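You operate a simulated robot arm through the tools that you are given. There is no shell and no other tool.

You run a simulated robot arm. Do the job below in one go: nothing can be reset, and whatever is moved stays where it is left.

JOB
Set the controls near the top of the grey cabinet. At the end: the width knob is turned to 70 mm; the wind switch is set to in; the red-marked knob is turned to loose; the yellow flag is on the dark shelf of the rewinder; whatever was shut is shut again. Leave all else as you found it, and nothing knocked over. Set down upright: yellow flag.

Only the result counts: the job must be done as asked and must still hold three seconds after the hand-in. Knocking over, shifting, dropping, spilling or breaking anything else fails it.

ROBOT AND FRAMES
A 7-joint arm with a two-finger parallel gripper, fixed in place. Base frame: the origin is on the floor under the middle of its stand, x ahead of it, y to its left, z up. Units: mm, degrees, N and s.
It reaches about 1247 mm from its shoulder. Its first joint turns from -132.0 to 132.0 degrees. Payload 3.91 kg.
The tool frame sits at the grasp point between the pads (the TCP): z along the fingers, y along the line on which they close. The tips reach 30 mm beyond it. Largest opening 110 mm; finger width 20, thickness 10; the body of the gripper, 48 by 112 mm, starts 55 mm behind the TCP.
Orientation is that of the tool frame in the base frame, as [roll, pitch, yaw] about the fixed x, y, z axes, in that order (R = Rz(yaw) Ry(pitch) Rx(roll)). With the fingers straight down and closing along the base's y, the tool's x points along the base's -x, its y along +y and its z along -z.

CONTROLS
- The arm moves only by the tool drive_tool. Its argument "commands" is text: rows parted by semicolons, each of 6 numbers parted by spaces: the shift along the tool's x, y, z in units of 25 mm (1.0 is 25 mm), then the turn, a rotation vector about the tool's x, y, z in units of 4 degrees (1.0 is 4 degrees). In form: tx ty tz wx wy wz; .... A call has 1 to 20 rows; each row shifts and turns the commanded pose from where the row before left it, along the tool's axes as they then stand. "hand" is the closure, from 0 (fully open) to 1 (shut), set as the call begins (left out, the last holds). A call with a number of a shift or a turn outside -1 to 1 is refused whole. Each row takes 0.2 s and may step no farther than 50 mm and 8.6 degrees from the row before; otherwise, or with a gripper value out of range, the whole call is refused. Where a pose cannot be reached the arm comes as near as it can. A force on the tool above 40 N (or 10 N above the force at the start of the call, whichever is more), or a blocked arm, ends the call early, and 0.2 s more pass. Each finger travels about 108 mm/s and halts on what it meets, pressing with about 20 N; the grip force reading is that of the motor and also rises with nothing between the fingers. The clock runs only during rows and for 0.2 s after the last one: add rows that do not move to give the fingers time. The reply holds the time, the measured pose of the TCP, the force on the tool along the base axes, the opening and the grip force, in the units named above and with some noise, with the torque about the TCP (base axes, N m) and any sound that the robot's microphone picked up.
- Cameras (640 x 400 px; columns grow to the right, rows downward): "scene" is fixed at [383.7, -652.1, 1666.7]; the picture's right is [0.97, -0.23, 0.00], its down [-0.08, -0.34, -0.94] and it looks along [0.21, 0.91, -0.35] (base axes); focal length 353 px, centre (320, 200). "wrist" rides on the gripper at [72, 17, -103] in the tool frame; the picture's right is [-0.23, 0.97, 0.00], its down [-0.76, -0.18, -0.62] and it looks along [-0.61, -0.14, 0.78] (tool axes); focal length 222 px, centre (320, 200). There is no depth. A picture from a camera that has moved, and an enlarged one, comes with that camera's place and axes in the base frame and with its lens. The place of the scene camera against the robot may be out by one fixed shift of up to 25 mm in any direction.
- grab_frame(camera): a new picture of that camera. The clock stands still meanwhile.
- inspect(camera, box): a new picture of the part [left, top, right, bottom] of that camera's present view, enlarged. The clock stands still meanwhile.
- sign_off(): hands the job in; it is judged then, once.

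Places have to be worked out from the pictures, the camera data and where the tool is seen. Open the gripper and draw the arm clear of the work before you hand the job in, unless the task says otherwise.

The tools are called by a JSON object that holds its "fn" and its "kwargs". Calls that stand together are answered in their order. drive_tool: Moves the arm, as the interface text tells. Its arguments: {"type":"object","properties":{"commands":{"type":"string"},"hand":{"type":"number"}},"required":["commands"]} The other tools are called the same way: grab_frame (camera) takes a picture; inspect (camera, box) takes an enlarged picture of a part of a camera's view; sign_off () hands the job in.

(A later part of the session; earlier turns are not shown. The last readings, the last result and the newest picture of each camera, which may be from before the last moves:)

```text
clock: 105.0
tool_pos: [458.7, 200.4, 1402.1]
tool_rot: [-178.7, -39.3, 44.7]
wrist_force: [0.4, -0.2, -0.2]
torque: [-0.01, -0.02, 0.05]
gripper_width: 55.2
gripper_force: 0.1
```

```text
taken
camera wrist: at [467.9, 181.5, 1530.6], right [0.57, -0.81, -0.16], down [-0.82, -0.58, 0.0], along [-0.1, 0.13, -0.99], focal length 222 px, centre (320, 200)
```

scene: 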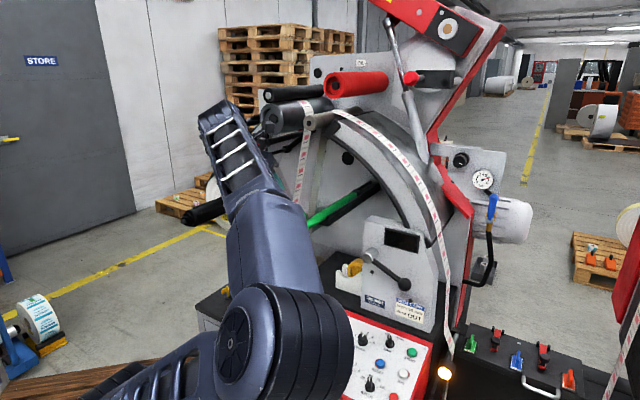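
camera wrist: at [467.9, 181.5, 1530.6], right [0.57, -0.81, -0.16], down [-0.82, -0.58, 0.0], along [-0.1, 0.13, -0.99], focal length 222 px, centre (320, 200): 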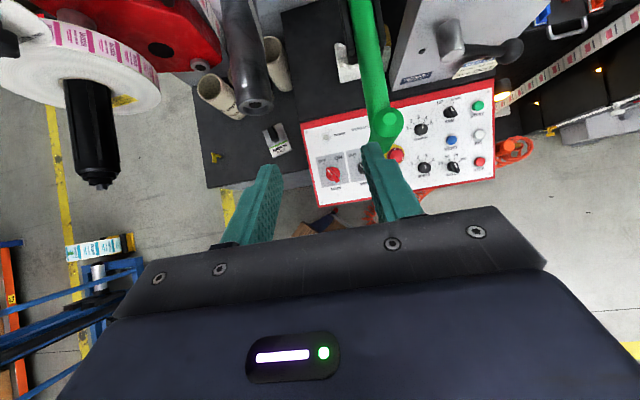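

The arm now reaches round with its elbow on the -y side in free air, and the wrist camera looks straight down on the console. I'll zoom in on the wind switch and the green handle.

{"fn": "inspect", "kwargs": {"camera": "wrist", "box": [290, 90, 418, 190]}}

{"fn": "inspect", "kwargs": {"camera": "wrist", "box": [300, 100, 500, 220]}}

{"fn": "inspect", "kwargs": {"camera": "wrist", "box": [190, 0, 400, 200]}}

```text
4.00 times, centred on (354, 140) of wrist
camera zoom: at [467.9, 181.5, 1530.6], right [0.57, -0.81, -0.16], down [-0.82, -0.58, 0.0], along [-0.1, 0.13, -0.99], focal length 888 px, centre (184, 440)
```

zoom: 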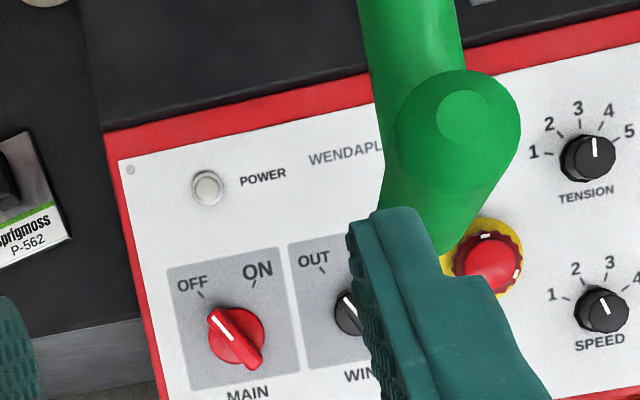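

```text
3.20 times, centred on (400, 160) of wrist
camera zoom: at [467.9, 181.5, 1530.6], right [0.57, -0.81, -0.16], down [-0.82, -0.58, 0.0], along [-0.1, 0.13, -0.99], focal length 711 px, centre (64, 328)
```

zoom: 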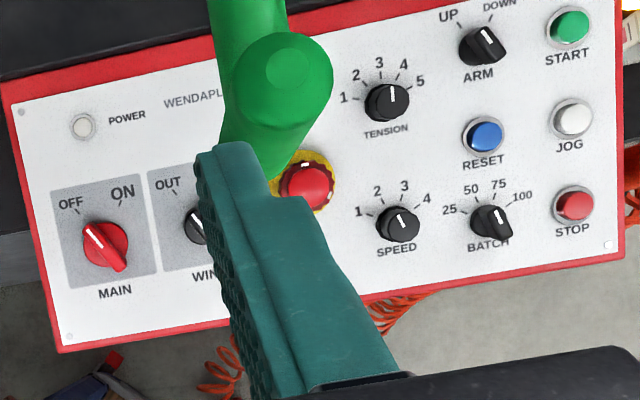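

```text
2.00 times, centred on (295, 100) of wrist
camera zoom: at [467.9, 181.5, 1530.6], right [0.57, -0.81, -0.16], down [-0.82, -0.58, 0.0], along [-0.1, 0.13, -0.99], focal length 444 px, centre (370, 400)
```

zoom: 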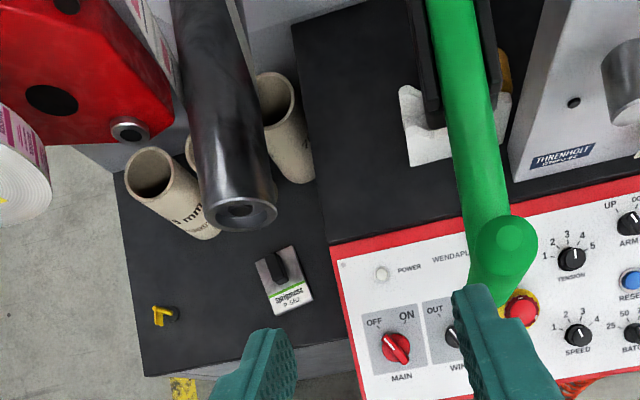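

I place the wind switch at u=235, v=541, z≈885 and the green T-bar at u=244, v=520, z=1230–1333. I'll tilt to match the panel (about 71° down) and move out in front of the T-bar before descending.

{"fn": "drive_tool", "kwargs": {"commands": "0 0 0 0 -1 0;0 0 0 0 -1 0;0 0 0 0 -1 0;0 0 0 0 -1 0;0 0 0 0 -1 0;-0.83 0.69 -0.29 0 0 0;-0.83 0.69 -0.29 0 0 0;-0.83 0.69 -0.29 0 0 0;0 0 0 0 0 0"}}

{"fn": "grab_frame", "kwargs": {"camera": "scene"}}

{"fn": "grab_frame", "kwargs": {"camera": "wrist"}}

```text
clock: 107.0
tool_pos: [452.8, 117.1, 1401.8]
tool_rot: [-179.0, -19.3, 45.2]
wrist_force: [0.5, -0.5, 0.2]
torque: [-0.02, 0.01, 0.02]
gripper_width: 54.9
gripper_force: 0.1
```

```text
taken
```

scene: 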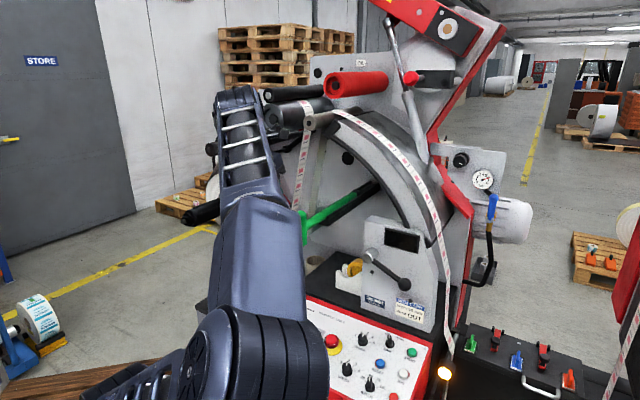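

```text
taken
camera wrist: at [489.8, 130.4, 1525.2], right [0.54, -0.83, -0.09], down [-0.77, -0.54, 0.34], along [-0.33, -0.11, -0.94], focal length 222 px, centre (320, 200)
```

wrist: 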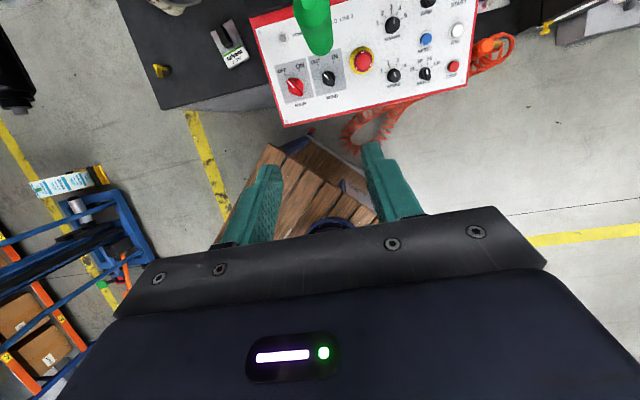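

The view is clear: the wind switch is visible below, with the T-bar above it. I'll descend in front of the T-bar in two stages.

{"fn": "drive_tool", "kwargs": {"commands": "-0.32 0 0.93 0 0 0;-0.32 0 0.93 0 0 0;-0.32 0 0.93 0 0 0;-0.32 0 0.93 0 0 0;-0.32 0 0.93 0 0 0;-0.32 0 0.93 0 0 0;-0.32 0 0.93 0 0 0;0 0 0 0 0 0"}}

{"fn": "grab_frame", "kwargs": {"camera": "scene"}}

{"fn": "grab_frame", "kwargs": {"camera": "wrist"}}

```text
clock: 108.8
tool_pos: [449.3, 119.4, 1229.2]
tool_rot: [-178.9, -19.3, 45.1]
wrist_force: [-0.7, -0.3, 0.8]
torque: [-0.01, 0.0, 0.01]
gripper_width: 55.1
gripper_force: 0.1
```

```text
taken
```

scene: 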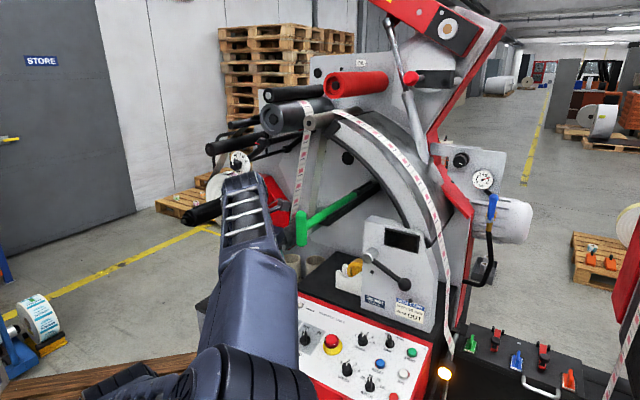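

```text
taken
camera wrist: at [487.9, 131.8, 1353.8], right [0.54, -0.83, -0.09], down [-0.77, -0.54, 0.34], along [-0.33, -0.11, -0.94], focal length 222 px, centre (320, 200)
```

wrist: 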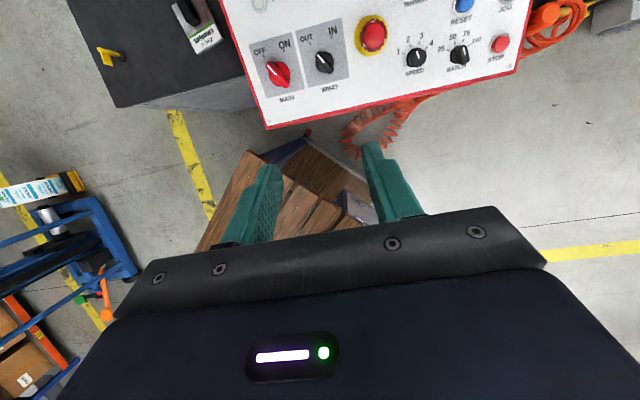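

A clear view of the console now. I'll zoom in on the wind switch.

{"fn": "inspect", "kwargs": {"camera": "wrist", "box": [240, 20, 368, 120]}}

{"fn": "inspect", "kwargs": {"camera": "wrist", "box": [290, 30, 354, 90]}}

```text
4.00 times, centred on (304, 70) of wrist
camera zoom: at [487.9, 131.8, 1353.8], right [0.54, -0.83, -0.09], down [-0.77, -0.54, 0.34], along [-0.33, -0.11, -0.94], focal length 888 px, centre (384, 720)
```

zoom: 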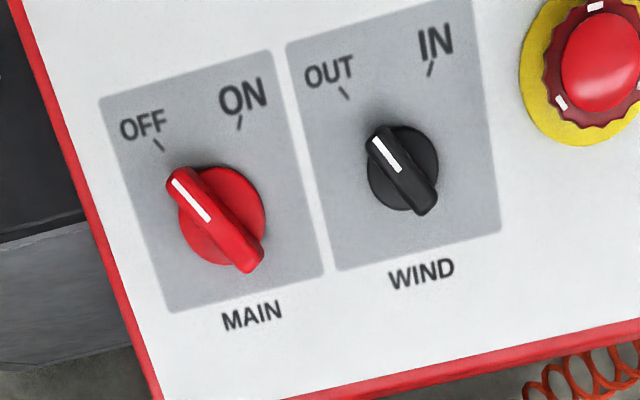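

```text
6.67 times, centred on (322, 60) of wrist
camera zoom: at [487.9, 131.8, 1353.8], right [0.54, -0.83, -0.09], down [-0.77, -0.54, 0.34], along [-0.33, -0.11, -0.94], focal length 1481 px, centre (307, 1133)
```

zoom: 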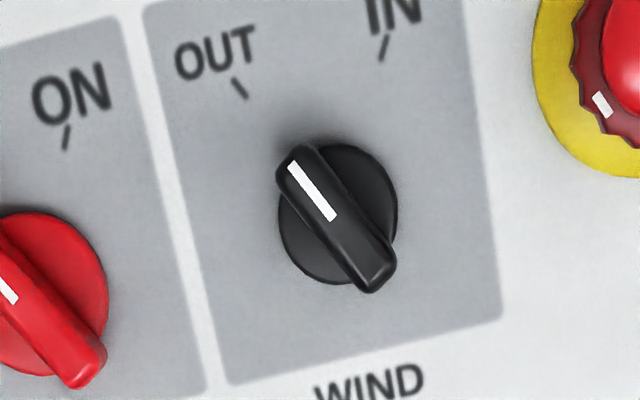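

The bar points to OUT at about -30° and the IN tick is at +30°, so it needs 60° clockwise. The panel normal matches the tool tilt (19°). I'll descend to just above the switch and check.

{"fn": "drive_tool", "kwargs": {"commands": "-0.32 0 0.912 0 0 0;-0.32 0 0.912 0 0 0;-0.32 0 0.912 0 0 0;-0.32 0 0.912 0 0 0;-0.32 0 0.912 0 0 0;-0.32 0 0.912 0 0 0;-0.32 0 0.912 0 0 0;0.425 0.023 0.9 0 0 0;0.425 0.023 0.9 0 0 0;0.425 0.023 0.9 0 0 0;0.425 0.023 0.9 0 0 0;0.425 0.023 0.7 0 0 0;0 0 0 0 0 0", "hand": 0.6}}

{"fn": "grab_frame", "kwargs": {"camera": "wrist"}}

{"fn": "grab_frame", "kwargs": {"camera": "scene"}}

```text
clock: 111.6
tool_pos: [523.5, 189.5, 988.9]
tool_rot: [-178.9, -19.4, 45.2]
wrist_force: [0.4, -0.1, -0.5]
torque: [0.02, 0.03, -0.01]
gripper_width: 44.1
gripper_force: 0.0
out of reach, approached as far as the arm can: row 6, 7
```

```text
taken
camera wrist: at [561.0, 202.1, 1112.1], right [0.54, -0.83, -0.09], down [-0.77, -0.54, 0.34], along [-0.33, -0.11, -0.94], focal length 222 px, centre (320, 200)
```

wrist: 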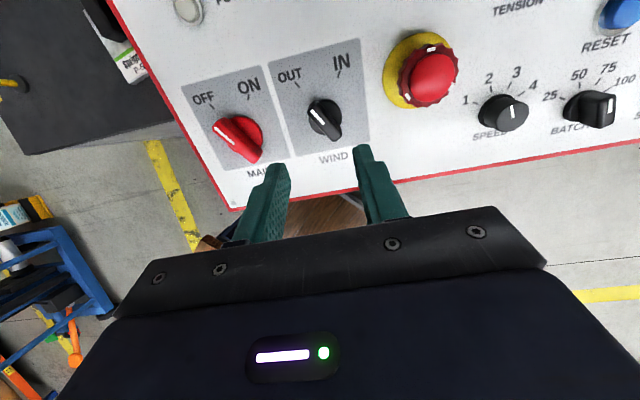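

```text
taken
```

scene: 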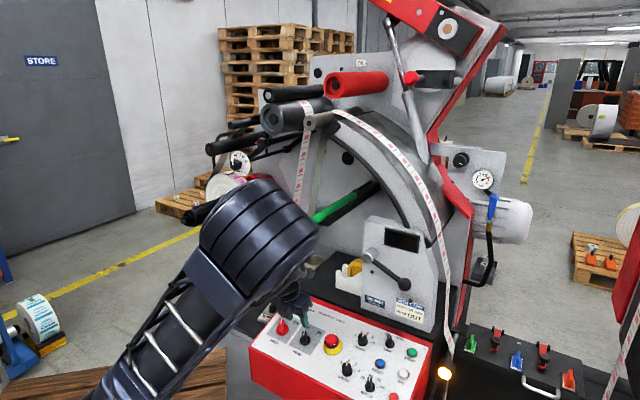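

The switch is directly ahead of the fingertips. I'll zoom in to refine its position from this closer view.

{"fn": "inspect", "kwargs": {"camera": "wrist", "box": [260, 50, 388, 150]}}

{"fn": "inspect", "kwargs": {"camera": "scene", "box": [240, 260, 336, 360]}}

```text
4.00 times, centred on (324, 100) of wrist
camera zoom: at [561.0, 202.1, 1112.1], right [0.54, -0.83, -0.09], down [-0.77, -0.54, 0.34], along [-0.33, -0.11, -0.94], focal length 888 px, centre (304, 600)
```

zoom: 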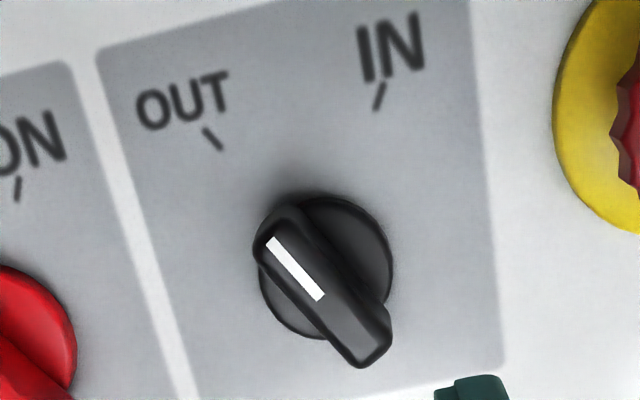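

```text
4.00 times, centred on (288, 310) of scene
camera zoom: at [383.7, -652.1, 1666.7], right [0.97, -0.23, 0.0], down [-0.08, -0.34, -0.94], along [0.21, 0.91, -0.35], focal length 1411 px, centre (448, -240)
```

zoom: 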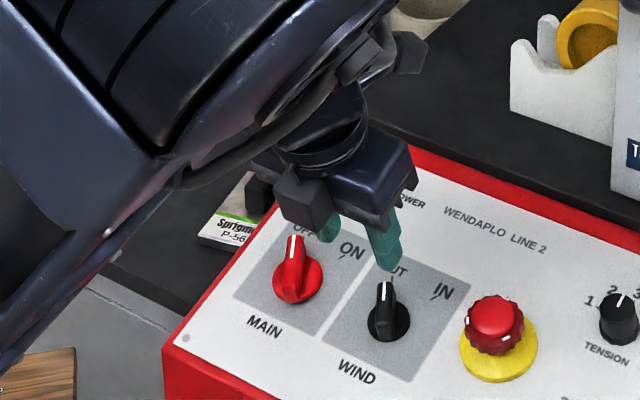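

Triangulating the two views gives the bar top at (u=237.5, v=542, z=885), only about 15 mm proud of the panel, angled -29°. I'll go to just above it and turn the fingers square to the bar.

{"fn": "drive_tool", "kwargs": {"commands": "0.03 0.02 0.93 0 0 0;0.03 0.02 0.93 0 0 0;0.02 0.02 0.93 0 0 0;0 0 0 0 0 -1;0 0 0 0 0 -1;0 0 0 0 0 -1;0 0 0 0 0 -1;0 0 0 0 0 -1;0 0 0 0 0 -1;0 0 0 0 0 -1;0 0 0 0 0 -0.25;0 0 0 0 0 0"}}

{"fn": "grab_frame", "kwargs": {"camera": "wrist"}}

{"fn": "inspect", "kwargs": {"camera": "wrist", "box": [240, 100, 400, 200]}}

{"fn": "inspect", "kwargs": {"camera": "scene", "box": [260, 290, 356, 360]}}

```text
clock: 114.2
tool_pos: [540.6, 207.0, 922.4]
tool_rot: [171.3, -17.3, 75.8]
wrist_force: [-0.3, 0.1, 0.6]
torque: [0.02, 0.0, 0.0]
gripper_width: 44.0
gripper_force: 0.1
```

```text
taken
camera wrist: at [551.3, 245.4, 1046.6], right [0.87, -0.49, 0.07], down [-0.48, -0.81, 0.34], along [-0.11, -0.33, -0.94], focal length 222 px, centre (320, 200)
```

wrist: 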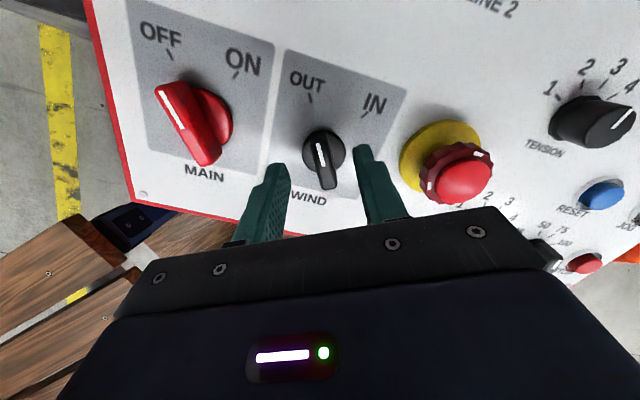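

```text
4.00 times, centred on (320, 150) of wrist
camera zoom: at [551.3, 245.4, 1046.6], right [0.87, -0.49, 0.07], down [-0.48, -0.81, 0.34], along [-0.11, -0.33, -0.94], focal length 888 px, centre (320, 400)
```

zoom: 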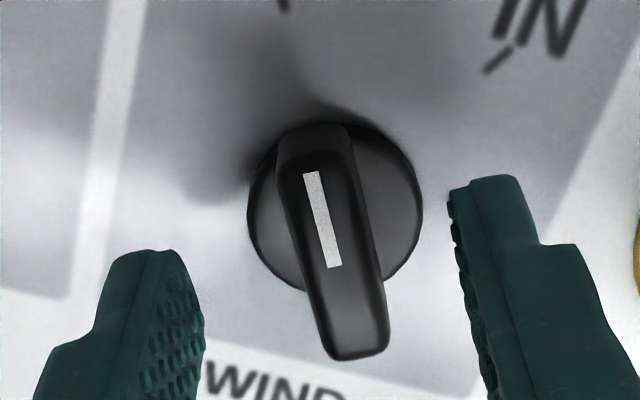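

```text
5.71 times, centred on (308, 325) of scene
camera zoom: at [383.7, -652.1, 1666.7], right [0.97, -0.23, 0.0], down [-0.08, -0.34, -0.94], along [0.21, 0.91, -0.35], focal length 2016 px, centre (389, -514)
```

zoom: 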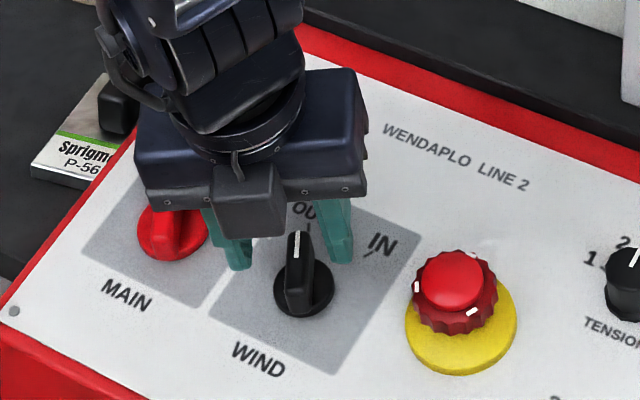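

Centred and square on the bar. I'll lower 19 mm along the tool so the tips reach just above the switch's base, then close.

{"fn": "drive_tool", "kwargs": {"commands": "0 0.05 0.3 0 0 0;0 0 0.3 0 0 0;0 0 0.16 0 0 0;0 0 0 0 0 0"}}

{"fn": "inspect", "kwargs": {"camera": "wrist", "box": [240, 100, 400, 200]}}

{"fn": "inspect", "kwargs": {"camera": "scene", "box": [270, 310, 334, 350]}}

```text
clock: 115.2
tool_pos: [546.0, 212.8, 905.6]
tool_rot: [171.3, -17.3, 75.7]
wrist_force: [-0.1, -1.1, 0.3]
torque: [0.0, -0.02, 0.01]
gripper_width: 44.0
gripper_force: 0.1
```

```text
4.00 times, centred on (320, 150) of wrist
camera zoom: at [556.3, 250.0, 1028.2], right [0.87, -0.49, 0.07], down [-0.48, -0.81, 0.34], along [-0.11, -0.33, -0.94], focal length 888 px, centre (320, 400)
```

zoom: 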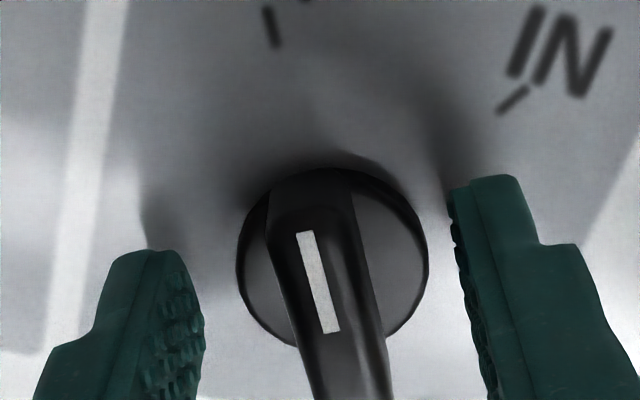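

```text
10.00 times, centred on (302, 330) of scene
camera zoom: at [383.7, -652.1, 1666.7], right [0.97, -0.23, 0.0], down [-0.08, -0.34, -0.94], along [0.21, 0.91, -0.35], focal length 3527 px, centre (500, -1100)
```

zoom: 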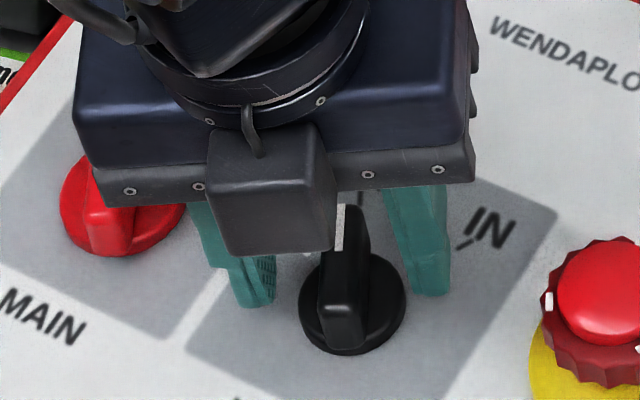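

In position with no contact. I'll close on the bar.

{"fn": "drive_tool", "kwargs": {"commands": "0 0 0 0 0 0;0 0 0 0 0 0;0 0 0 0 0 0", "hand": 1}}

{"fn": "inspect", "kwargs": {"camera": "wrist", "box": [240, 100, 400, 200]}}

```text
clock: 116.0
tool_pos: [547.2, 211.8, 904.7]
tool_rot: [171.2, -17.5, 75.7]
wrist_force: [14.9, -11.3, 26.1]
torque: [-0.46, 0.67, 0.09]
gripper_width: 13.0
gripper_force: 45.1
```

```text
4.00 times, centred on (320, 150) of wrist
camera zoom: at [557.1, 249.4, 1028.8], right [0.87, -0.49, 0.07], down [-0.49, -0.81, 0.33], along [-0.1, -0.33, -0.94], focal length 888 px, centre (320, 400)
```

zoom: 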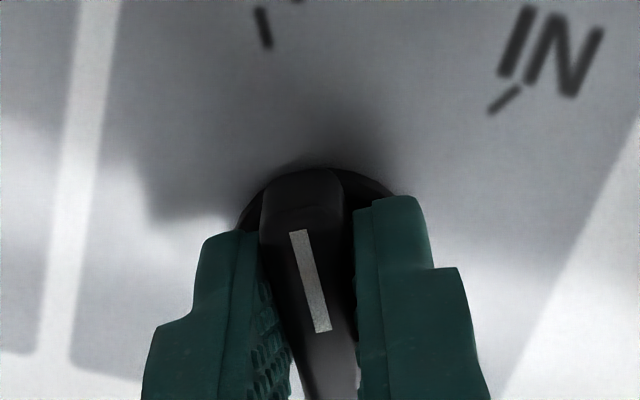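

Gripped at 13 mm. I'll relieve the offset load slightly and turn 20° clockwise.

{"fn": "drive_tool", "kwargs": {"commands": "0 0.05 -0.05 0 0 0;0 0 0 0 0 1;0 0 0 0 0 1;0 0 0 0 0 1;0 0 0 0 0 1;0 0 0 0 0 1;0 0 0 0 0 0"}}

{"fn": "inspect", "kwargs": {"camera": "wrist", "box": [240, 80, 400, 180]}}

{"fn": "inspect", "kwargs": {"camera": "scene", "box": [270, 310, 334, 350]}}

```text
clock: 117.6
tool_pos: [546.7, 210.5, 905.5]
tool_rot: [177.9, -19.2, 54.6]
wrist_force: [30.7, -3.9, -18.5]
torque: [-1.12, -0.82, -0.34]
gripper_width: 12.8
gripper_force: 45.0
```

```text
4.00 times, centred on (320, 130) of wrist
camera zoom: at [578.5, 232.3, 1030.0], right [0.66, -0.75, -0.04], down [-0.7, -0.64, 0.33], along [-0.27, -0.19, -0.94], focal length 888 px, centre (320, 480)
```

zoom: 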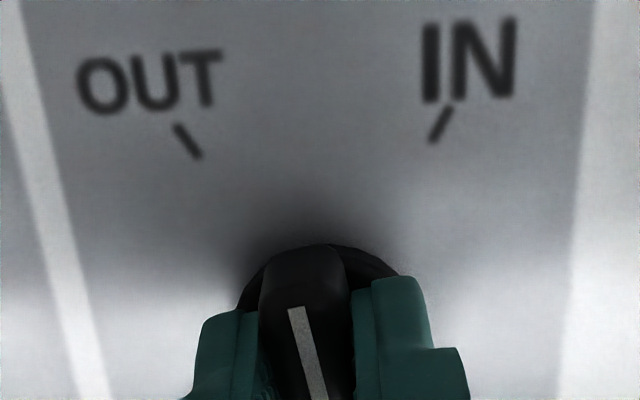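

```text
10.00 times, centred on (302, 330) of scene
camera zoom: at [383.7, -652.1, 1666.7], right [0.97, -0.23, 0.0], down [-0.08, -0.34, -0.94], along [0.21, 0.91, -0.35], focal length 3527 px, centre (500, -1100)
```

zoom: 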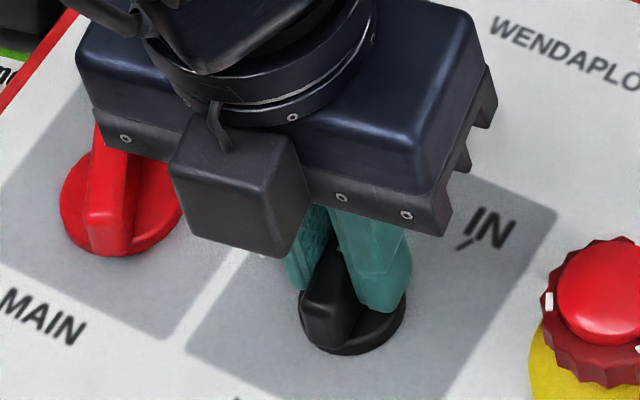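

The bar follows. I'll trim off the side load and continue another 20°.

{"fn": "drive_tool", "kwargs": {"commands": "0 0.05 0.03 0 0 0;0 0 0 0 0 1;0 0 0 0 0 1;0 0 0 0 0 1;0 0 0 0 0 0"}}

{"fn": "inspect", "kwargs": {"camera": "wrist", "box": [240, 80, 400, 180]}}

```text
clock: 118.8
tool_pos: [547.5, 209.8, 905.8]
tool_rot: [-177.9, -19.1, 42.0]
wrist_force: [22.4, -19.6, 9.5]
torque: [-1.02, -1.05, -0.34]
gripper_width: 13.4
gripper_force: 44.9
```

```text
4.00 times, centred on (320, 130) of wrist
camera zoom: at [588.0, 219.1, 1028.9], right [0.5, -0.86, -0.11], down [-0.79, -0.5, 0.34], along [-0.35, -0.08, -0.93], focal length 888 px, centre (320, 480)
```

zoom: 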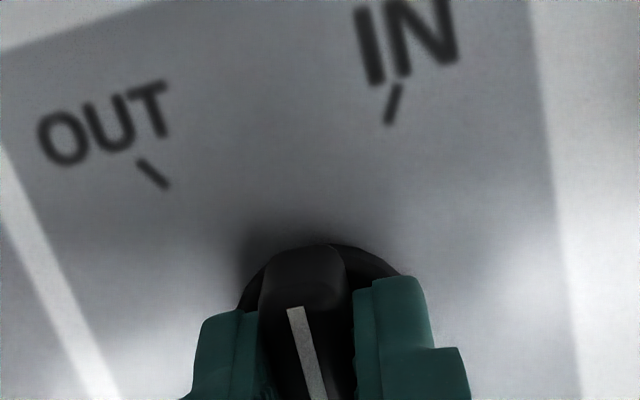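

Turned 32° so far. I'll trim again and keep going.

{"fn": "drive_tool", "kwargs": {"commands": "0 0.06 0 0 0 0;0 0 0 0 0 1;0 0 0 0 0 1;0 0 0 0 0 1;0 0 0 0 0 0"}}

{"fn": "drive_tool", "kwargs": {"commands": "0 0.02 0 0 0 1;0 0.02 0 0 0 1;0 0 0 0 0 0"}}

{"fn": "inspect", "kwargs": {"camera": "wrist", "box": [240, 80, 400, 180]}}

```text
clock: 120.0
tool_pos: [548.0, 208.5, 906.5]
tool_rot: [-173.7, -18.3, 29.3]
wrist_force: [16.2, -19.4, 12.3]
torque: [-1.29, -0.43, -0.26]
gripper_width: 13.5
gripper_force: 44.7
```

```text
clock: 120.8
tool_pos: [548.2, 209.8, 905.9]
tool_rot: [-171.1, -17.3, 21.0]
wrist_force: [15.3, -0.4, 7.0]
torque: [-0.9, -0.32, -0.27]
gripper_width: 13.6
gripper_force: 44.8
```

```text
4.00 times, centred on (320, 130) of wrist
camera zoom: at [597.7, 194.0, 1024.4], right [0.18, -0.96, -0.21], down [-0.89, -0.25, 0.39], along [-0.43, 0.12, -0.9], focal length 888 px, centre (320, 480)
```

zoom: 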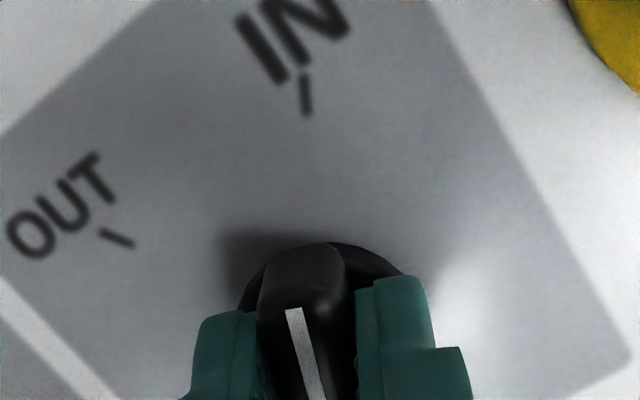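

About 52° turned, with roughly 8° to go to IN. I'll finish the turn.

{"fn": "drive_tool", "kwargs": {"commands": "0 0.02 0 0 0 1;0 0.02 0 0 0 1;0 0 0 0 0 0"}}

{"fn": "inspect", "kwargs": {"camera": "wrist", "box": [240, 80, 400, 180]}}

{"fn": "inspect", "kwargs": {"camera": "scene", "box": [270, 310, 334, 350]}}

```text
clock: 121.6
tool_pos: [548.4, 207.9, 906.3]
tool_rot: [-168.8, -15.9, 13.0]
wrist_force: [4.0, 7.5, 4.8]
torque: [-0.8, -0.64, 0.61]
gripper_width: 13.6
gripper_force: 44.8
```

```text
4.00 times, centred on (320, 130) of wrist
camera zoom: at [599.0, 183.6, 1021.9], right [0.05, -0.97, -0.24], down [-0.9, -0.15, 0.41], along [-0.44, 0.2, -0.88], focal length 888 px, centre (320, 480)
```

zoom: 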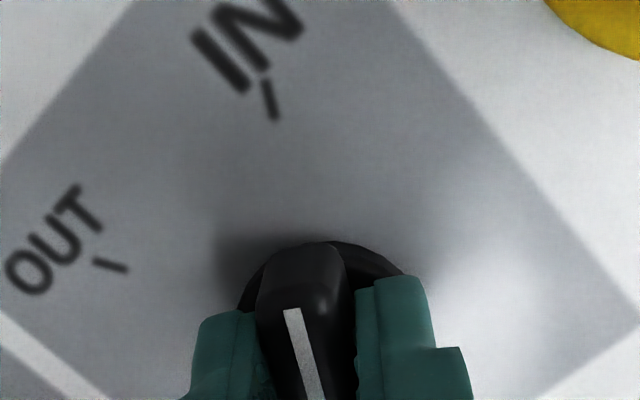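

```text
10.00 times, centred on (302, 330) of scene
camera zoom: at [383.7, -652.1, 1666.7], right [0.97, -0.23, 0.0], down [-0.08, -0.34, -0.94], along [0.21, 0.91, -0.35], focal length 3527 px, centre (500, -1100)
```

zoom: 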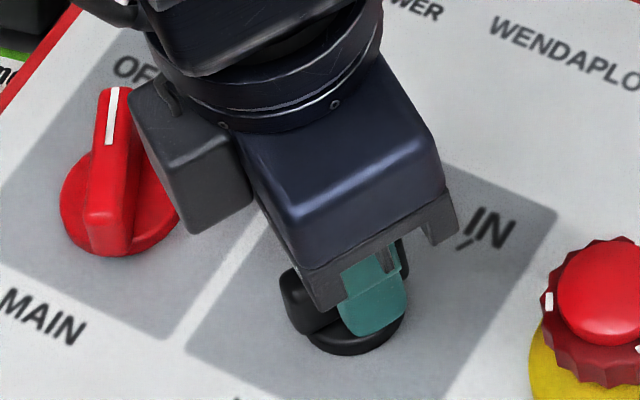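

Torque about the axis rose to 0.9 N·m at about 60°, so the switch is at its IN stop. I'll open and lift straight off.

{"fn": "drive_tool", "kwargs": {"commands": "0 0 0 0 0 0;0 0 0 0 0 0;0 0 -0.5 0 0 0;0 0 -0.9 0 0 0;0 0 -0.9 0 0 0;0 0 -0.9 0 0 0;0 0 0 0 0 0", "hand": 0.6}}

{"fn": "grab_frame", "kwargs": {"camera": "wrist"}}

{"fn": "inspect", "kwargs": {"camera": "wrist", "box": [240, 60, 400, 180]}}

{"fn": "inspect", "kwargs": {"camera": "scene", "box": [260, 300, 340, 350]}}

```text
clock: 123.2
tool_pos: [530.7, 187.9, 982.1]
tool_rot: [-168.9, -15.9, 12.8]
wrist_force: [0.9, 0.5, 0.0]
torque: [0.03, 0.01, 0.01]
gripper_width: 44.0
gripper_force: 0.0
```

```text
taken
camera wrist: at [580.9, 163.5, 1098.5], right [0.05, -0.97, -0.24], down [-0.9, -0.15, 0.41], along [-0.44, 0.2, -0.88], focal length 222 px, centre (320, 200)
```

wrist: 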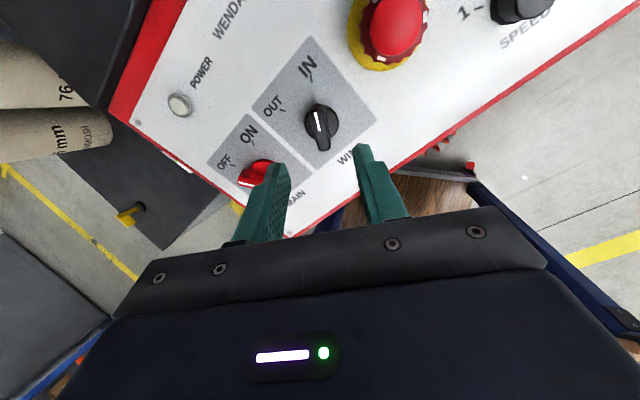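

```text
3.33 times, centred on (320, 120) of wrist
camera zoom: at [580.9, 163.5, 1098.5], right [0.05, -0.97, -0.24], down [-0.9, -0.15, 0.41], along [-0.44, 0.2, -0.88], focal length 740 px, centre (320, 467)
```

zoom: 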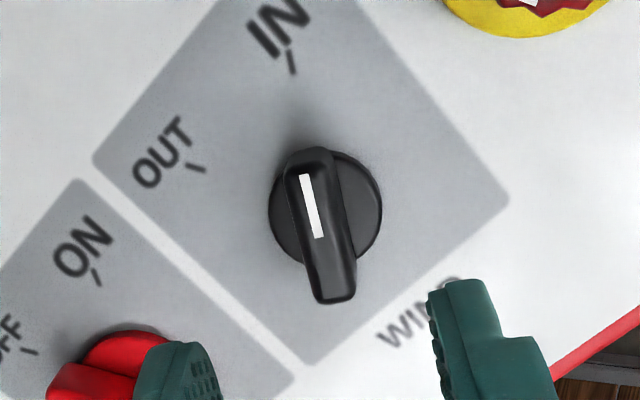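

```text
8.00 times, centred on (300, 325) of scene
camera zoom: at [383.7, -652.1, 1666.7], right [0.97, -0.23, 0.0], down [-0.08, -0.34, -0.94], along [0.21, 0.91, -0.35], focal length 2822 px, centre (480, -800)
```

zoom: 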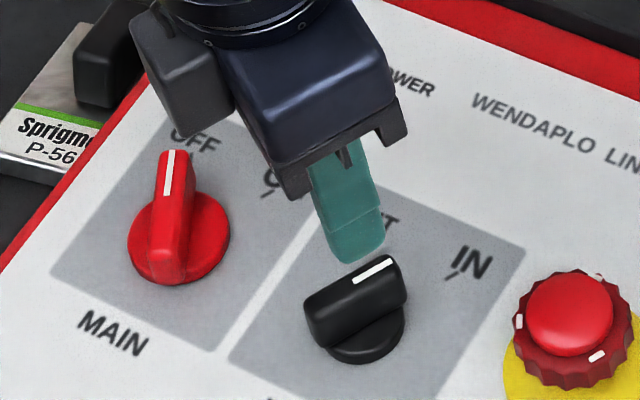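

The wind switch points exactly at IN. Now for the yellow flag: I'll inspect the raised dark shelf behind the console and the lower deck for free space and any marks.

{"fn": "inspect", "kwargs": {"camera": "scene", "box": [290, 240, 390, 310]}}

{"fn": "inspect", "kwargs": {"camera": "scene", "box": [200, 240, 300, 330]}}

{"fn": "inspect", "kwargs": {"camera": "scene", "box": [425, 250, 485, 345]}}

{"fn": "inspect", "kwargs": {"camera": "scene", "box": [455, 320, 585, 400]}}

```text
5.71 times, centred on (340, 275) of scene
camera zoom: at [383.7, -652.1, 1666.7], right [0.97, -0.23, 0.0], down [-0.08, -0.34, -0.94], along [0.21, 0.91, -0.35], focal length 2016 px, centre (206, -229)
```

zoom: 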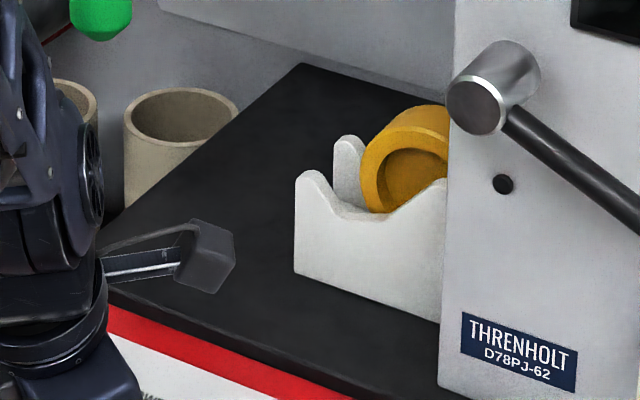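

```text
4.44 times, centred on (250, 285) of scene
camera zoom: at [383.7, -652.1, 1666.7], right [0.97, -0.23, 0.0], down [-0.08, -0.34, -0.94], along [0.21, 0.91, -0.35], focal length 1568 px, centre (631, -178)
```

zoom: 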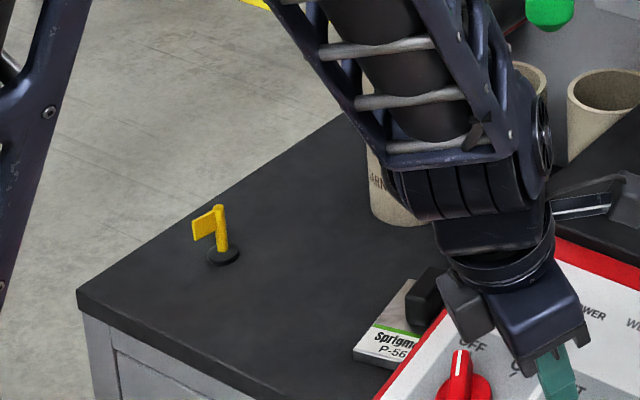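

```text
4.21 times, centred on (455, 298) of scene
camera zoom: at [383.7, -652.1, 1666.7], right [0.97, -0.23, 0.0], down [-0.08, -0.34, -0.94], along [0.21, 0.91, -0.35], focal length 1485 px, centre (-248, -210)
```

zoom: 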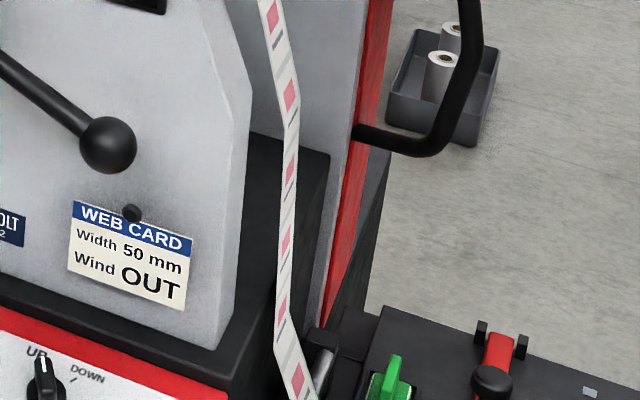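

```text
4.92 times, centred on (520, 360) of scene
camera zoom: at [383.7, -652.1, 1666.7], right [0.97, -0.23, 0.0], down [-0.08, -0.34, -0.94], along [0.21, 0.91, -0.35], focal length 1736 px, centre (-665, -588)
```

zoom: 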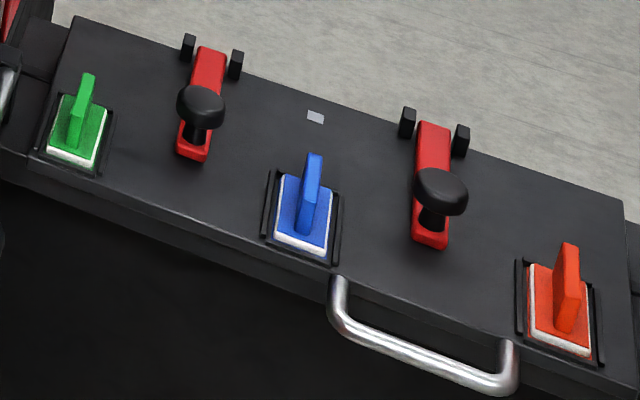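

I take the lower deck to be the top of the grey cabinet, so the flag must go up to the rewinder's raised dark shelf. The flag triangulates to about (301, 710), base at z≈728. I'll zoom in on it from here.

{"fn": "inspect", "kwargs": {"camera": "wrist", "box": [100, 180, 180, 240]}}

{"fn": "inspect", "kwargs": {"camera": "scene", "box": [212, 276, 244, 306]}}

```text
6.67 times, centred on (140, 210) of wrist
camera zoom: at [580.9, 163.5, 1098.5], right [0.05, -0.97, -0.24], down [-0.9, -0.15, 0.41], along [-0.44, 0.2, -0.88], focal length 1481 px, centre (1520, 133)
```

zoom: 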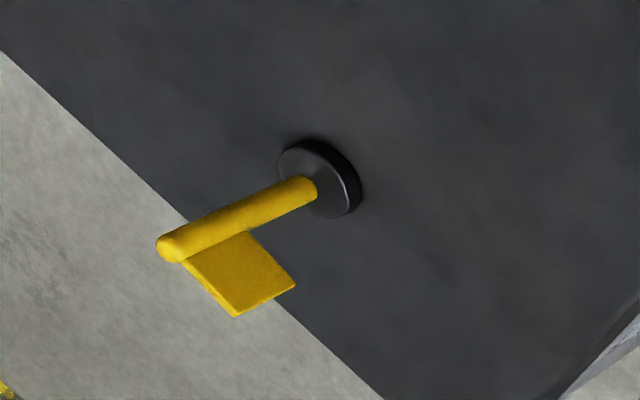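

```text
13.33 times, centred on (228, 291) of scene
camera zoom: at [383.7, -652.1, 1666.7], right [0.97, -0.23, 0.0], down [-0.08, -0.34, -0.94], along [0.21, 0.91, -0.35], focal length 4703 px, centre (1547, -1013)
```

zoom: 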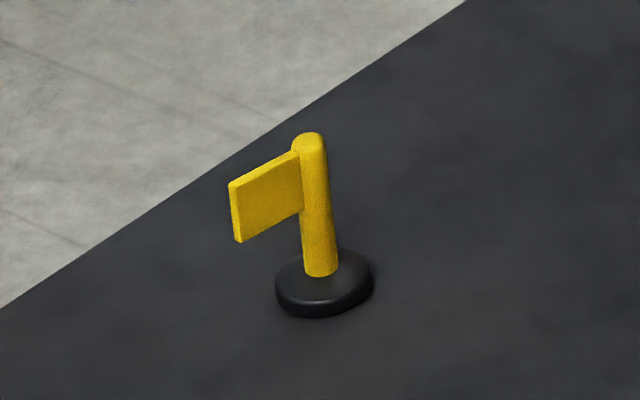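

The flag is about 55 mm tall: a 31 mm round base, a 10 mm pole and a panel pointing toward the front. So closing across the machine (along r) is right. I'll unroll the hand and move left past the console, keeping the hand steep.

{"fn": "drive_tool", "kwargs": {"commands": "0 0 0 0 0 -1;0 0 0 0 0 -1;0 0 0 0 0 -1;0 0 0 0 0 -1;0 0 0 0 0 -1;0 0 0 0 0 -1;0 0 0 0 0 -1;0 0 0 0 0 -0.75;0.2 -0.955 0 0 0 0;0.2 -0.955 0 0 0 0;0.2 -0.955 0 0 0 0;0.2 -0.955 0 0 0 0;0.2 -0.955 0 0 0 0;0.2 -0.955 0 0 0 0;0 0 0 0 0 0"}}

{"fn": "grab_frame", "kwargs": {"camera": "scene"}}

{"fn": "grab_frame", "kwargs": {"camera": "wrist"}}

```text
clock: 126.4
tool_pos: [447.7, 307.0, 995.9]
tool_rot: [-178.8, -19.3, 45.2]
wrist_force: [-0.1, 0.3, -1.1]
torque: [-0.01, -0.06, 0.01]
gripper_width: 43.9
gripper_force: 0.0
```

```text
taken
```

scene: 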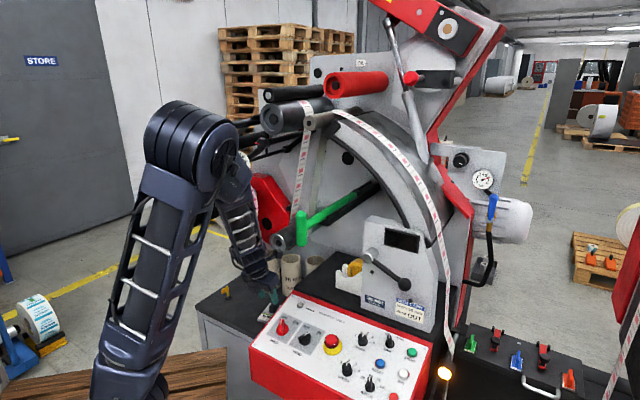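

```text
taken
camera wrist: at [486.6, 320.9, 1118.1], right [0.54, -0.83, -0.09], down [-0.77, -0.54, 0.34], along [-0.33, -0.11, -0.94], focal length 222 px, centre (320, 200)
```

wrist: 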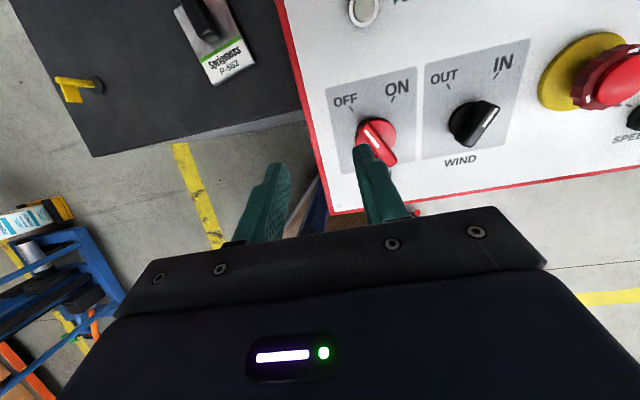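

Elbow is high and clear, and the wind switch reads IN with MAIN still OFF. I'll continue left toward the flag, starting to tilt the hand forward.

{"fn": "drive_tool", "kwargs": {"commands": "0.046 -0.907 0.155 0 0 0;0.046 -0.907 0.155 0 0 0;0.046 -0.907 0.155 0 0 0;0.046 -0.907 0.155 0 0 0;0.046 -0.907 0.155 0 0 0;0.046 -0.907 0.155 0 0 0;0.046 -0.907 0.155 0 0 0;0.046 -0.907 0.155 0 0 0;0.046 -0.907 0.155 0 0 0;0.046 -0.907 0.155 0 0 0;0 0 0 0 1 0;0 0 0 0 1 0;0 0 0 0 1 0;0 0 0 0 0 0"}}

{"fn": "grab_frame", "kwargs": {"camera": "scene"}}

{"fn": "grab_frame", "kwargs": {"camera": "wrist"}}

```text
clock: 129.4
tool_pos: [303.1, 483.5, 963.8]
tool_rot: [-178.8, -31.3, 44.9]
wrist_force: [0.0, 0.3, 0.3]
torque: [0.03, 0.01, -0.02]
gripper_width: 44.0
gripper_force: 0.1
```

```text
taken
```

scene: 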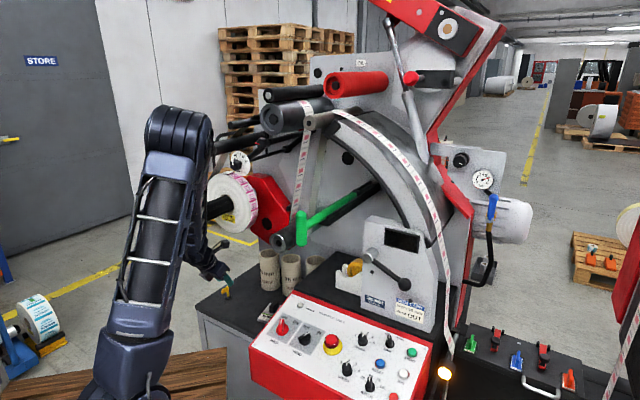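

```text
taken
camera wrist: at [323.7, 477.7, 1091.7], right [0.56, -0.82, -0.14], down [-0.81, -0.57, 0.14], along [-0.19, 0.03, -0.98], focal length 222 px, centre (320, 200)
```

wrist: 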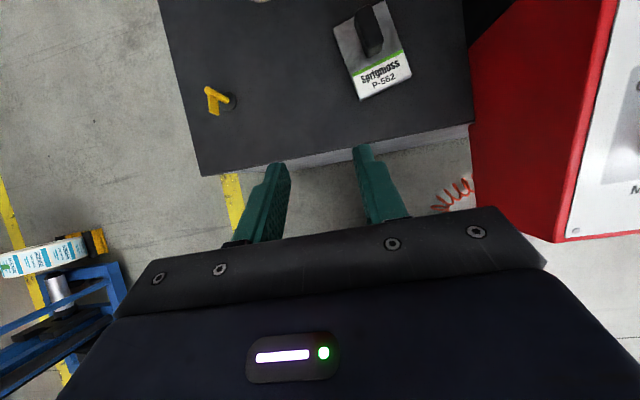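

Good close view of the deck and the flag. I'll zoom in to refine its position.

{"fn": "inspect", "kwargs": {"camera": "wrist", "box": [180, 70, 260, 130]}}

{"fn": "inspect", "kwargs": {"camera": "scene", "box": [150, 180, 300, 320]}}

```text
6.67 times, centred on (220, 100) of wrist
camera zoom: at [323.7, 477.7, 1091.7], right [0.56, -0.82, -0.14], down [-0.81, -0.57, 0.14], along [-0.19, 0.03, -0.98], focal length 1481 px, centre (987, 867)
```

zoom: 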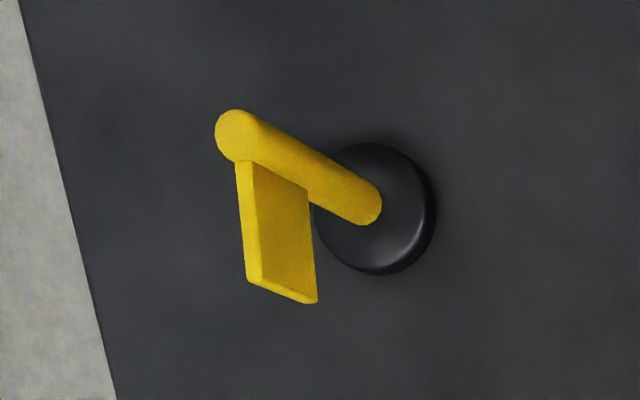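

```text
2.86 times, centred on (225, 250) of scene
camera zoom: at [383.7, -652.1, 1666.7], right [0.97, -0.23, 0.0], down [-0.08, -0.34, -0.94], along [0.21, 0.91, -0.35], focal length 1008 px, centre (591, 57)
```

zoom: 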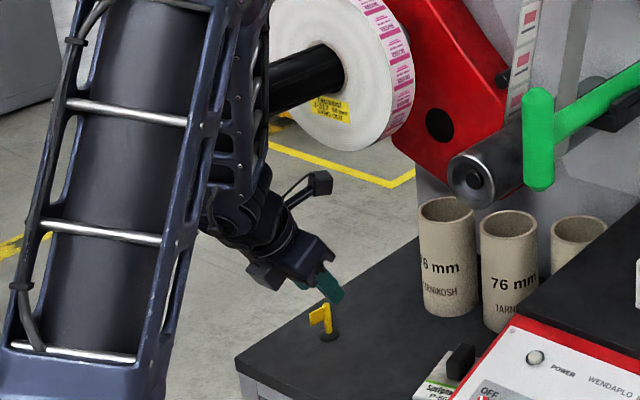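

Combining views, the pole stands at (u=-291, v=716) with its foot at z≈725 and top at z≈777. I'll tilt to 45° and move out in front of and above it.

{"fn": "drive_tool", "kwargs": {"commands": "0 0 0 0 1 0;0 0 0 0 1 0;0 0 0 0 1 0;0 0 0 0 0.42 0;-0.08 -0.936 0.437 0 0 0;-0.08 -0.936 0.437 0 0 0;-0.08 -0.936 0.437 0 0 0;-0.08 -0.936 0.437 0 0 0;-0.08 -0.936 0.437 0 0 0;-0.08 -0.936 0.437 0 0 0;-0.08 -0.936 0.437 0 0 0;0 0 0 0 0 0"}}

{"fn": "grab_frame", "kwargs": {"camera": "wrist"}}

{"fn": "inspect", "kwargs": {"camera": "scene", "box": [120, 100, 300, 320]}}

```text
clock: 132.0
tool_pos: [216.3, 633.2, 903.8]
tool_rot: [-178.5, -45.0, 44.5]
wrist_force: [0.9, -0.4, -1.1]
torque: [-0.02, 0.01, -0.02]
gripper_width: 44.1
gripper_force: 0.1
```

```text
taken
camera wrist: at [215.6, 604.9, 1030.1], right [0.58, -0.79, -0.18], down [-0.81, -0.57, -0.09], along [-0.03, 0.2, -0.98], focal length 222 px, centre (320, 200)
```

wrist: 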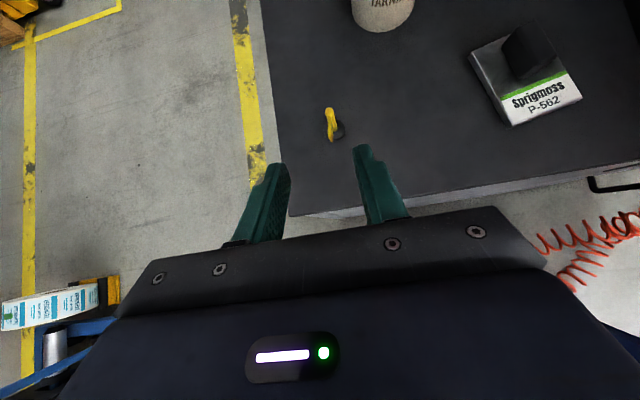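

```text
1.82 times, centred on (210, 210) of scene
camera zoom: at [383.7, -652.1, 1666.7], right [0.97, -0.23, 0.0], down [-0.08, -0.34, -0.94], along [0.21, 0.91, -0.35], focal length 641 px, centre (520, 182)
```

zoom: 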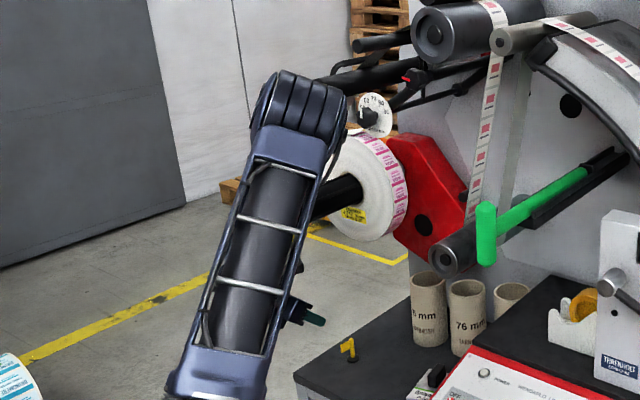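

The hand is in front of the flag. There is a dark handle at the right edge of this view on the cabinet's front, so I'll zoom in on it and the flag.

{"fn": "inspect", "kwargs": {"camera": "wrist", "box": [500, 130, 640, 260]}}

{"fn": "inspect", "kwargs": {"camera": "wrist", "box": [280, 90, 380, 160]}}

{"fn": "inspect", "kwargs": {"camera": "wrist", "box": [250, 0, 640, 220]}}

```text
3.08 times, centred on (570, 195) of wrist
camera zoom: at [215.6, 604.9, 1030.1], right [0.58, -0.79, -0.18], down [-0.81, -0.57, -0.09], along [-0.03, 0.2, -0.98], focal length 684 px, centre (-449, 215)
```

zoom: 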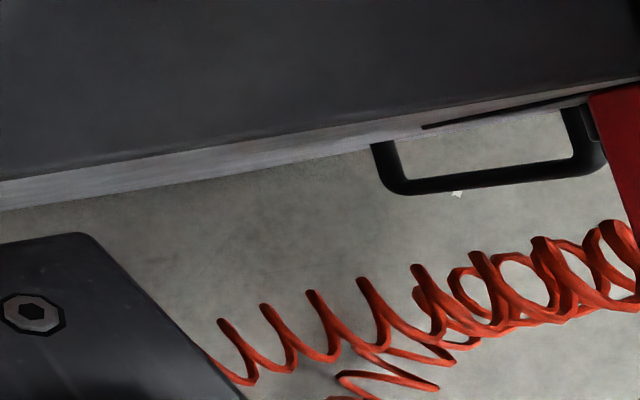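

```text
5.71 times, centred on (330, 125) of wrist
camera zoom: at [215.6, 604.9, 1030.1], right [0.58, -0.79, -0.18], down [-0.81, -0.57, -0.09], along [-0.03, 0.2, -0.98], focal length 1269 px, centre (263, 629)
```

zoom: 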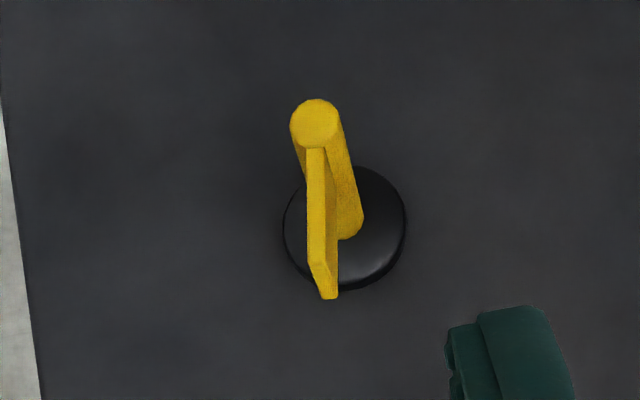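

```text
1.64 times, centred on (445, 110) of wrist
camera zoom: at [215.6, 604.9, 1030.1], right [0.58, -0.79, -0.18], down [-0.81, -0.57, -0.09], along [-0.03, 0.2, -0.98], focal length 364 px, centre (115, 348)
```

zoom: 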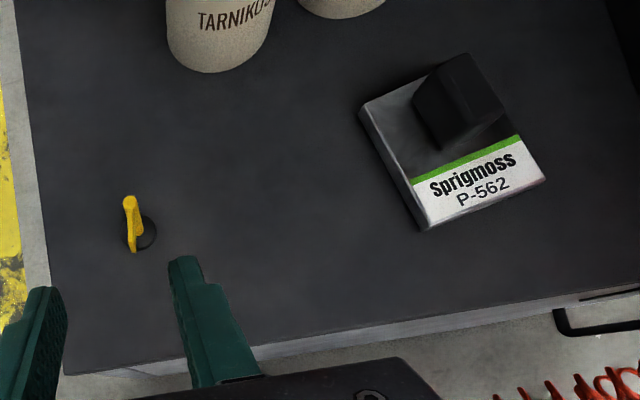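

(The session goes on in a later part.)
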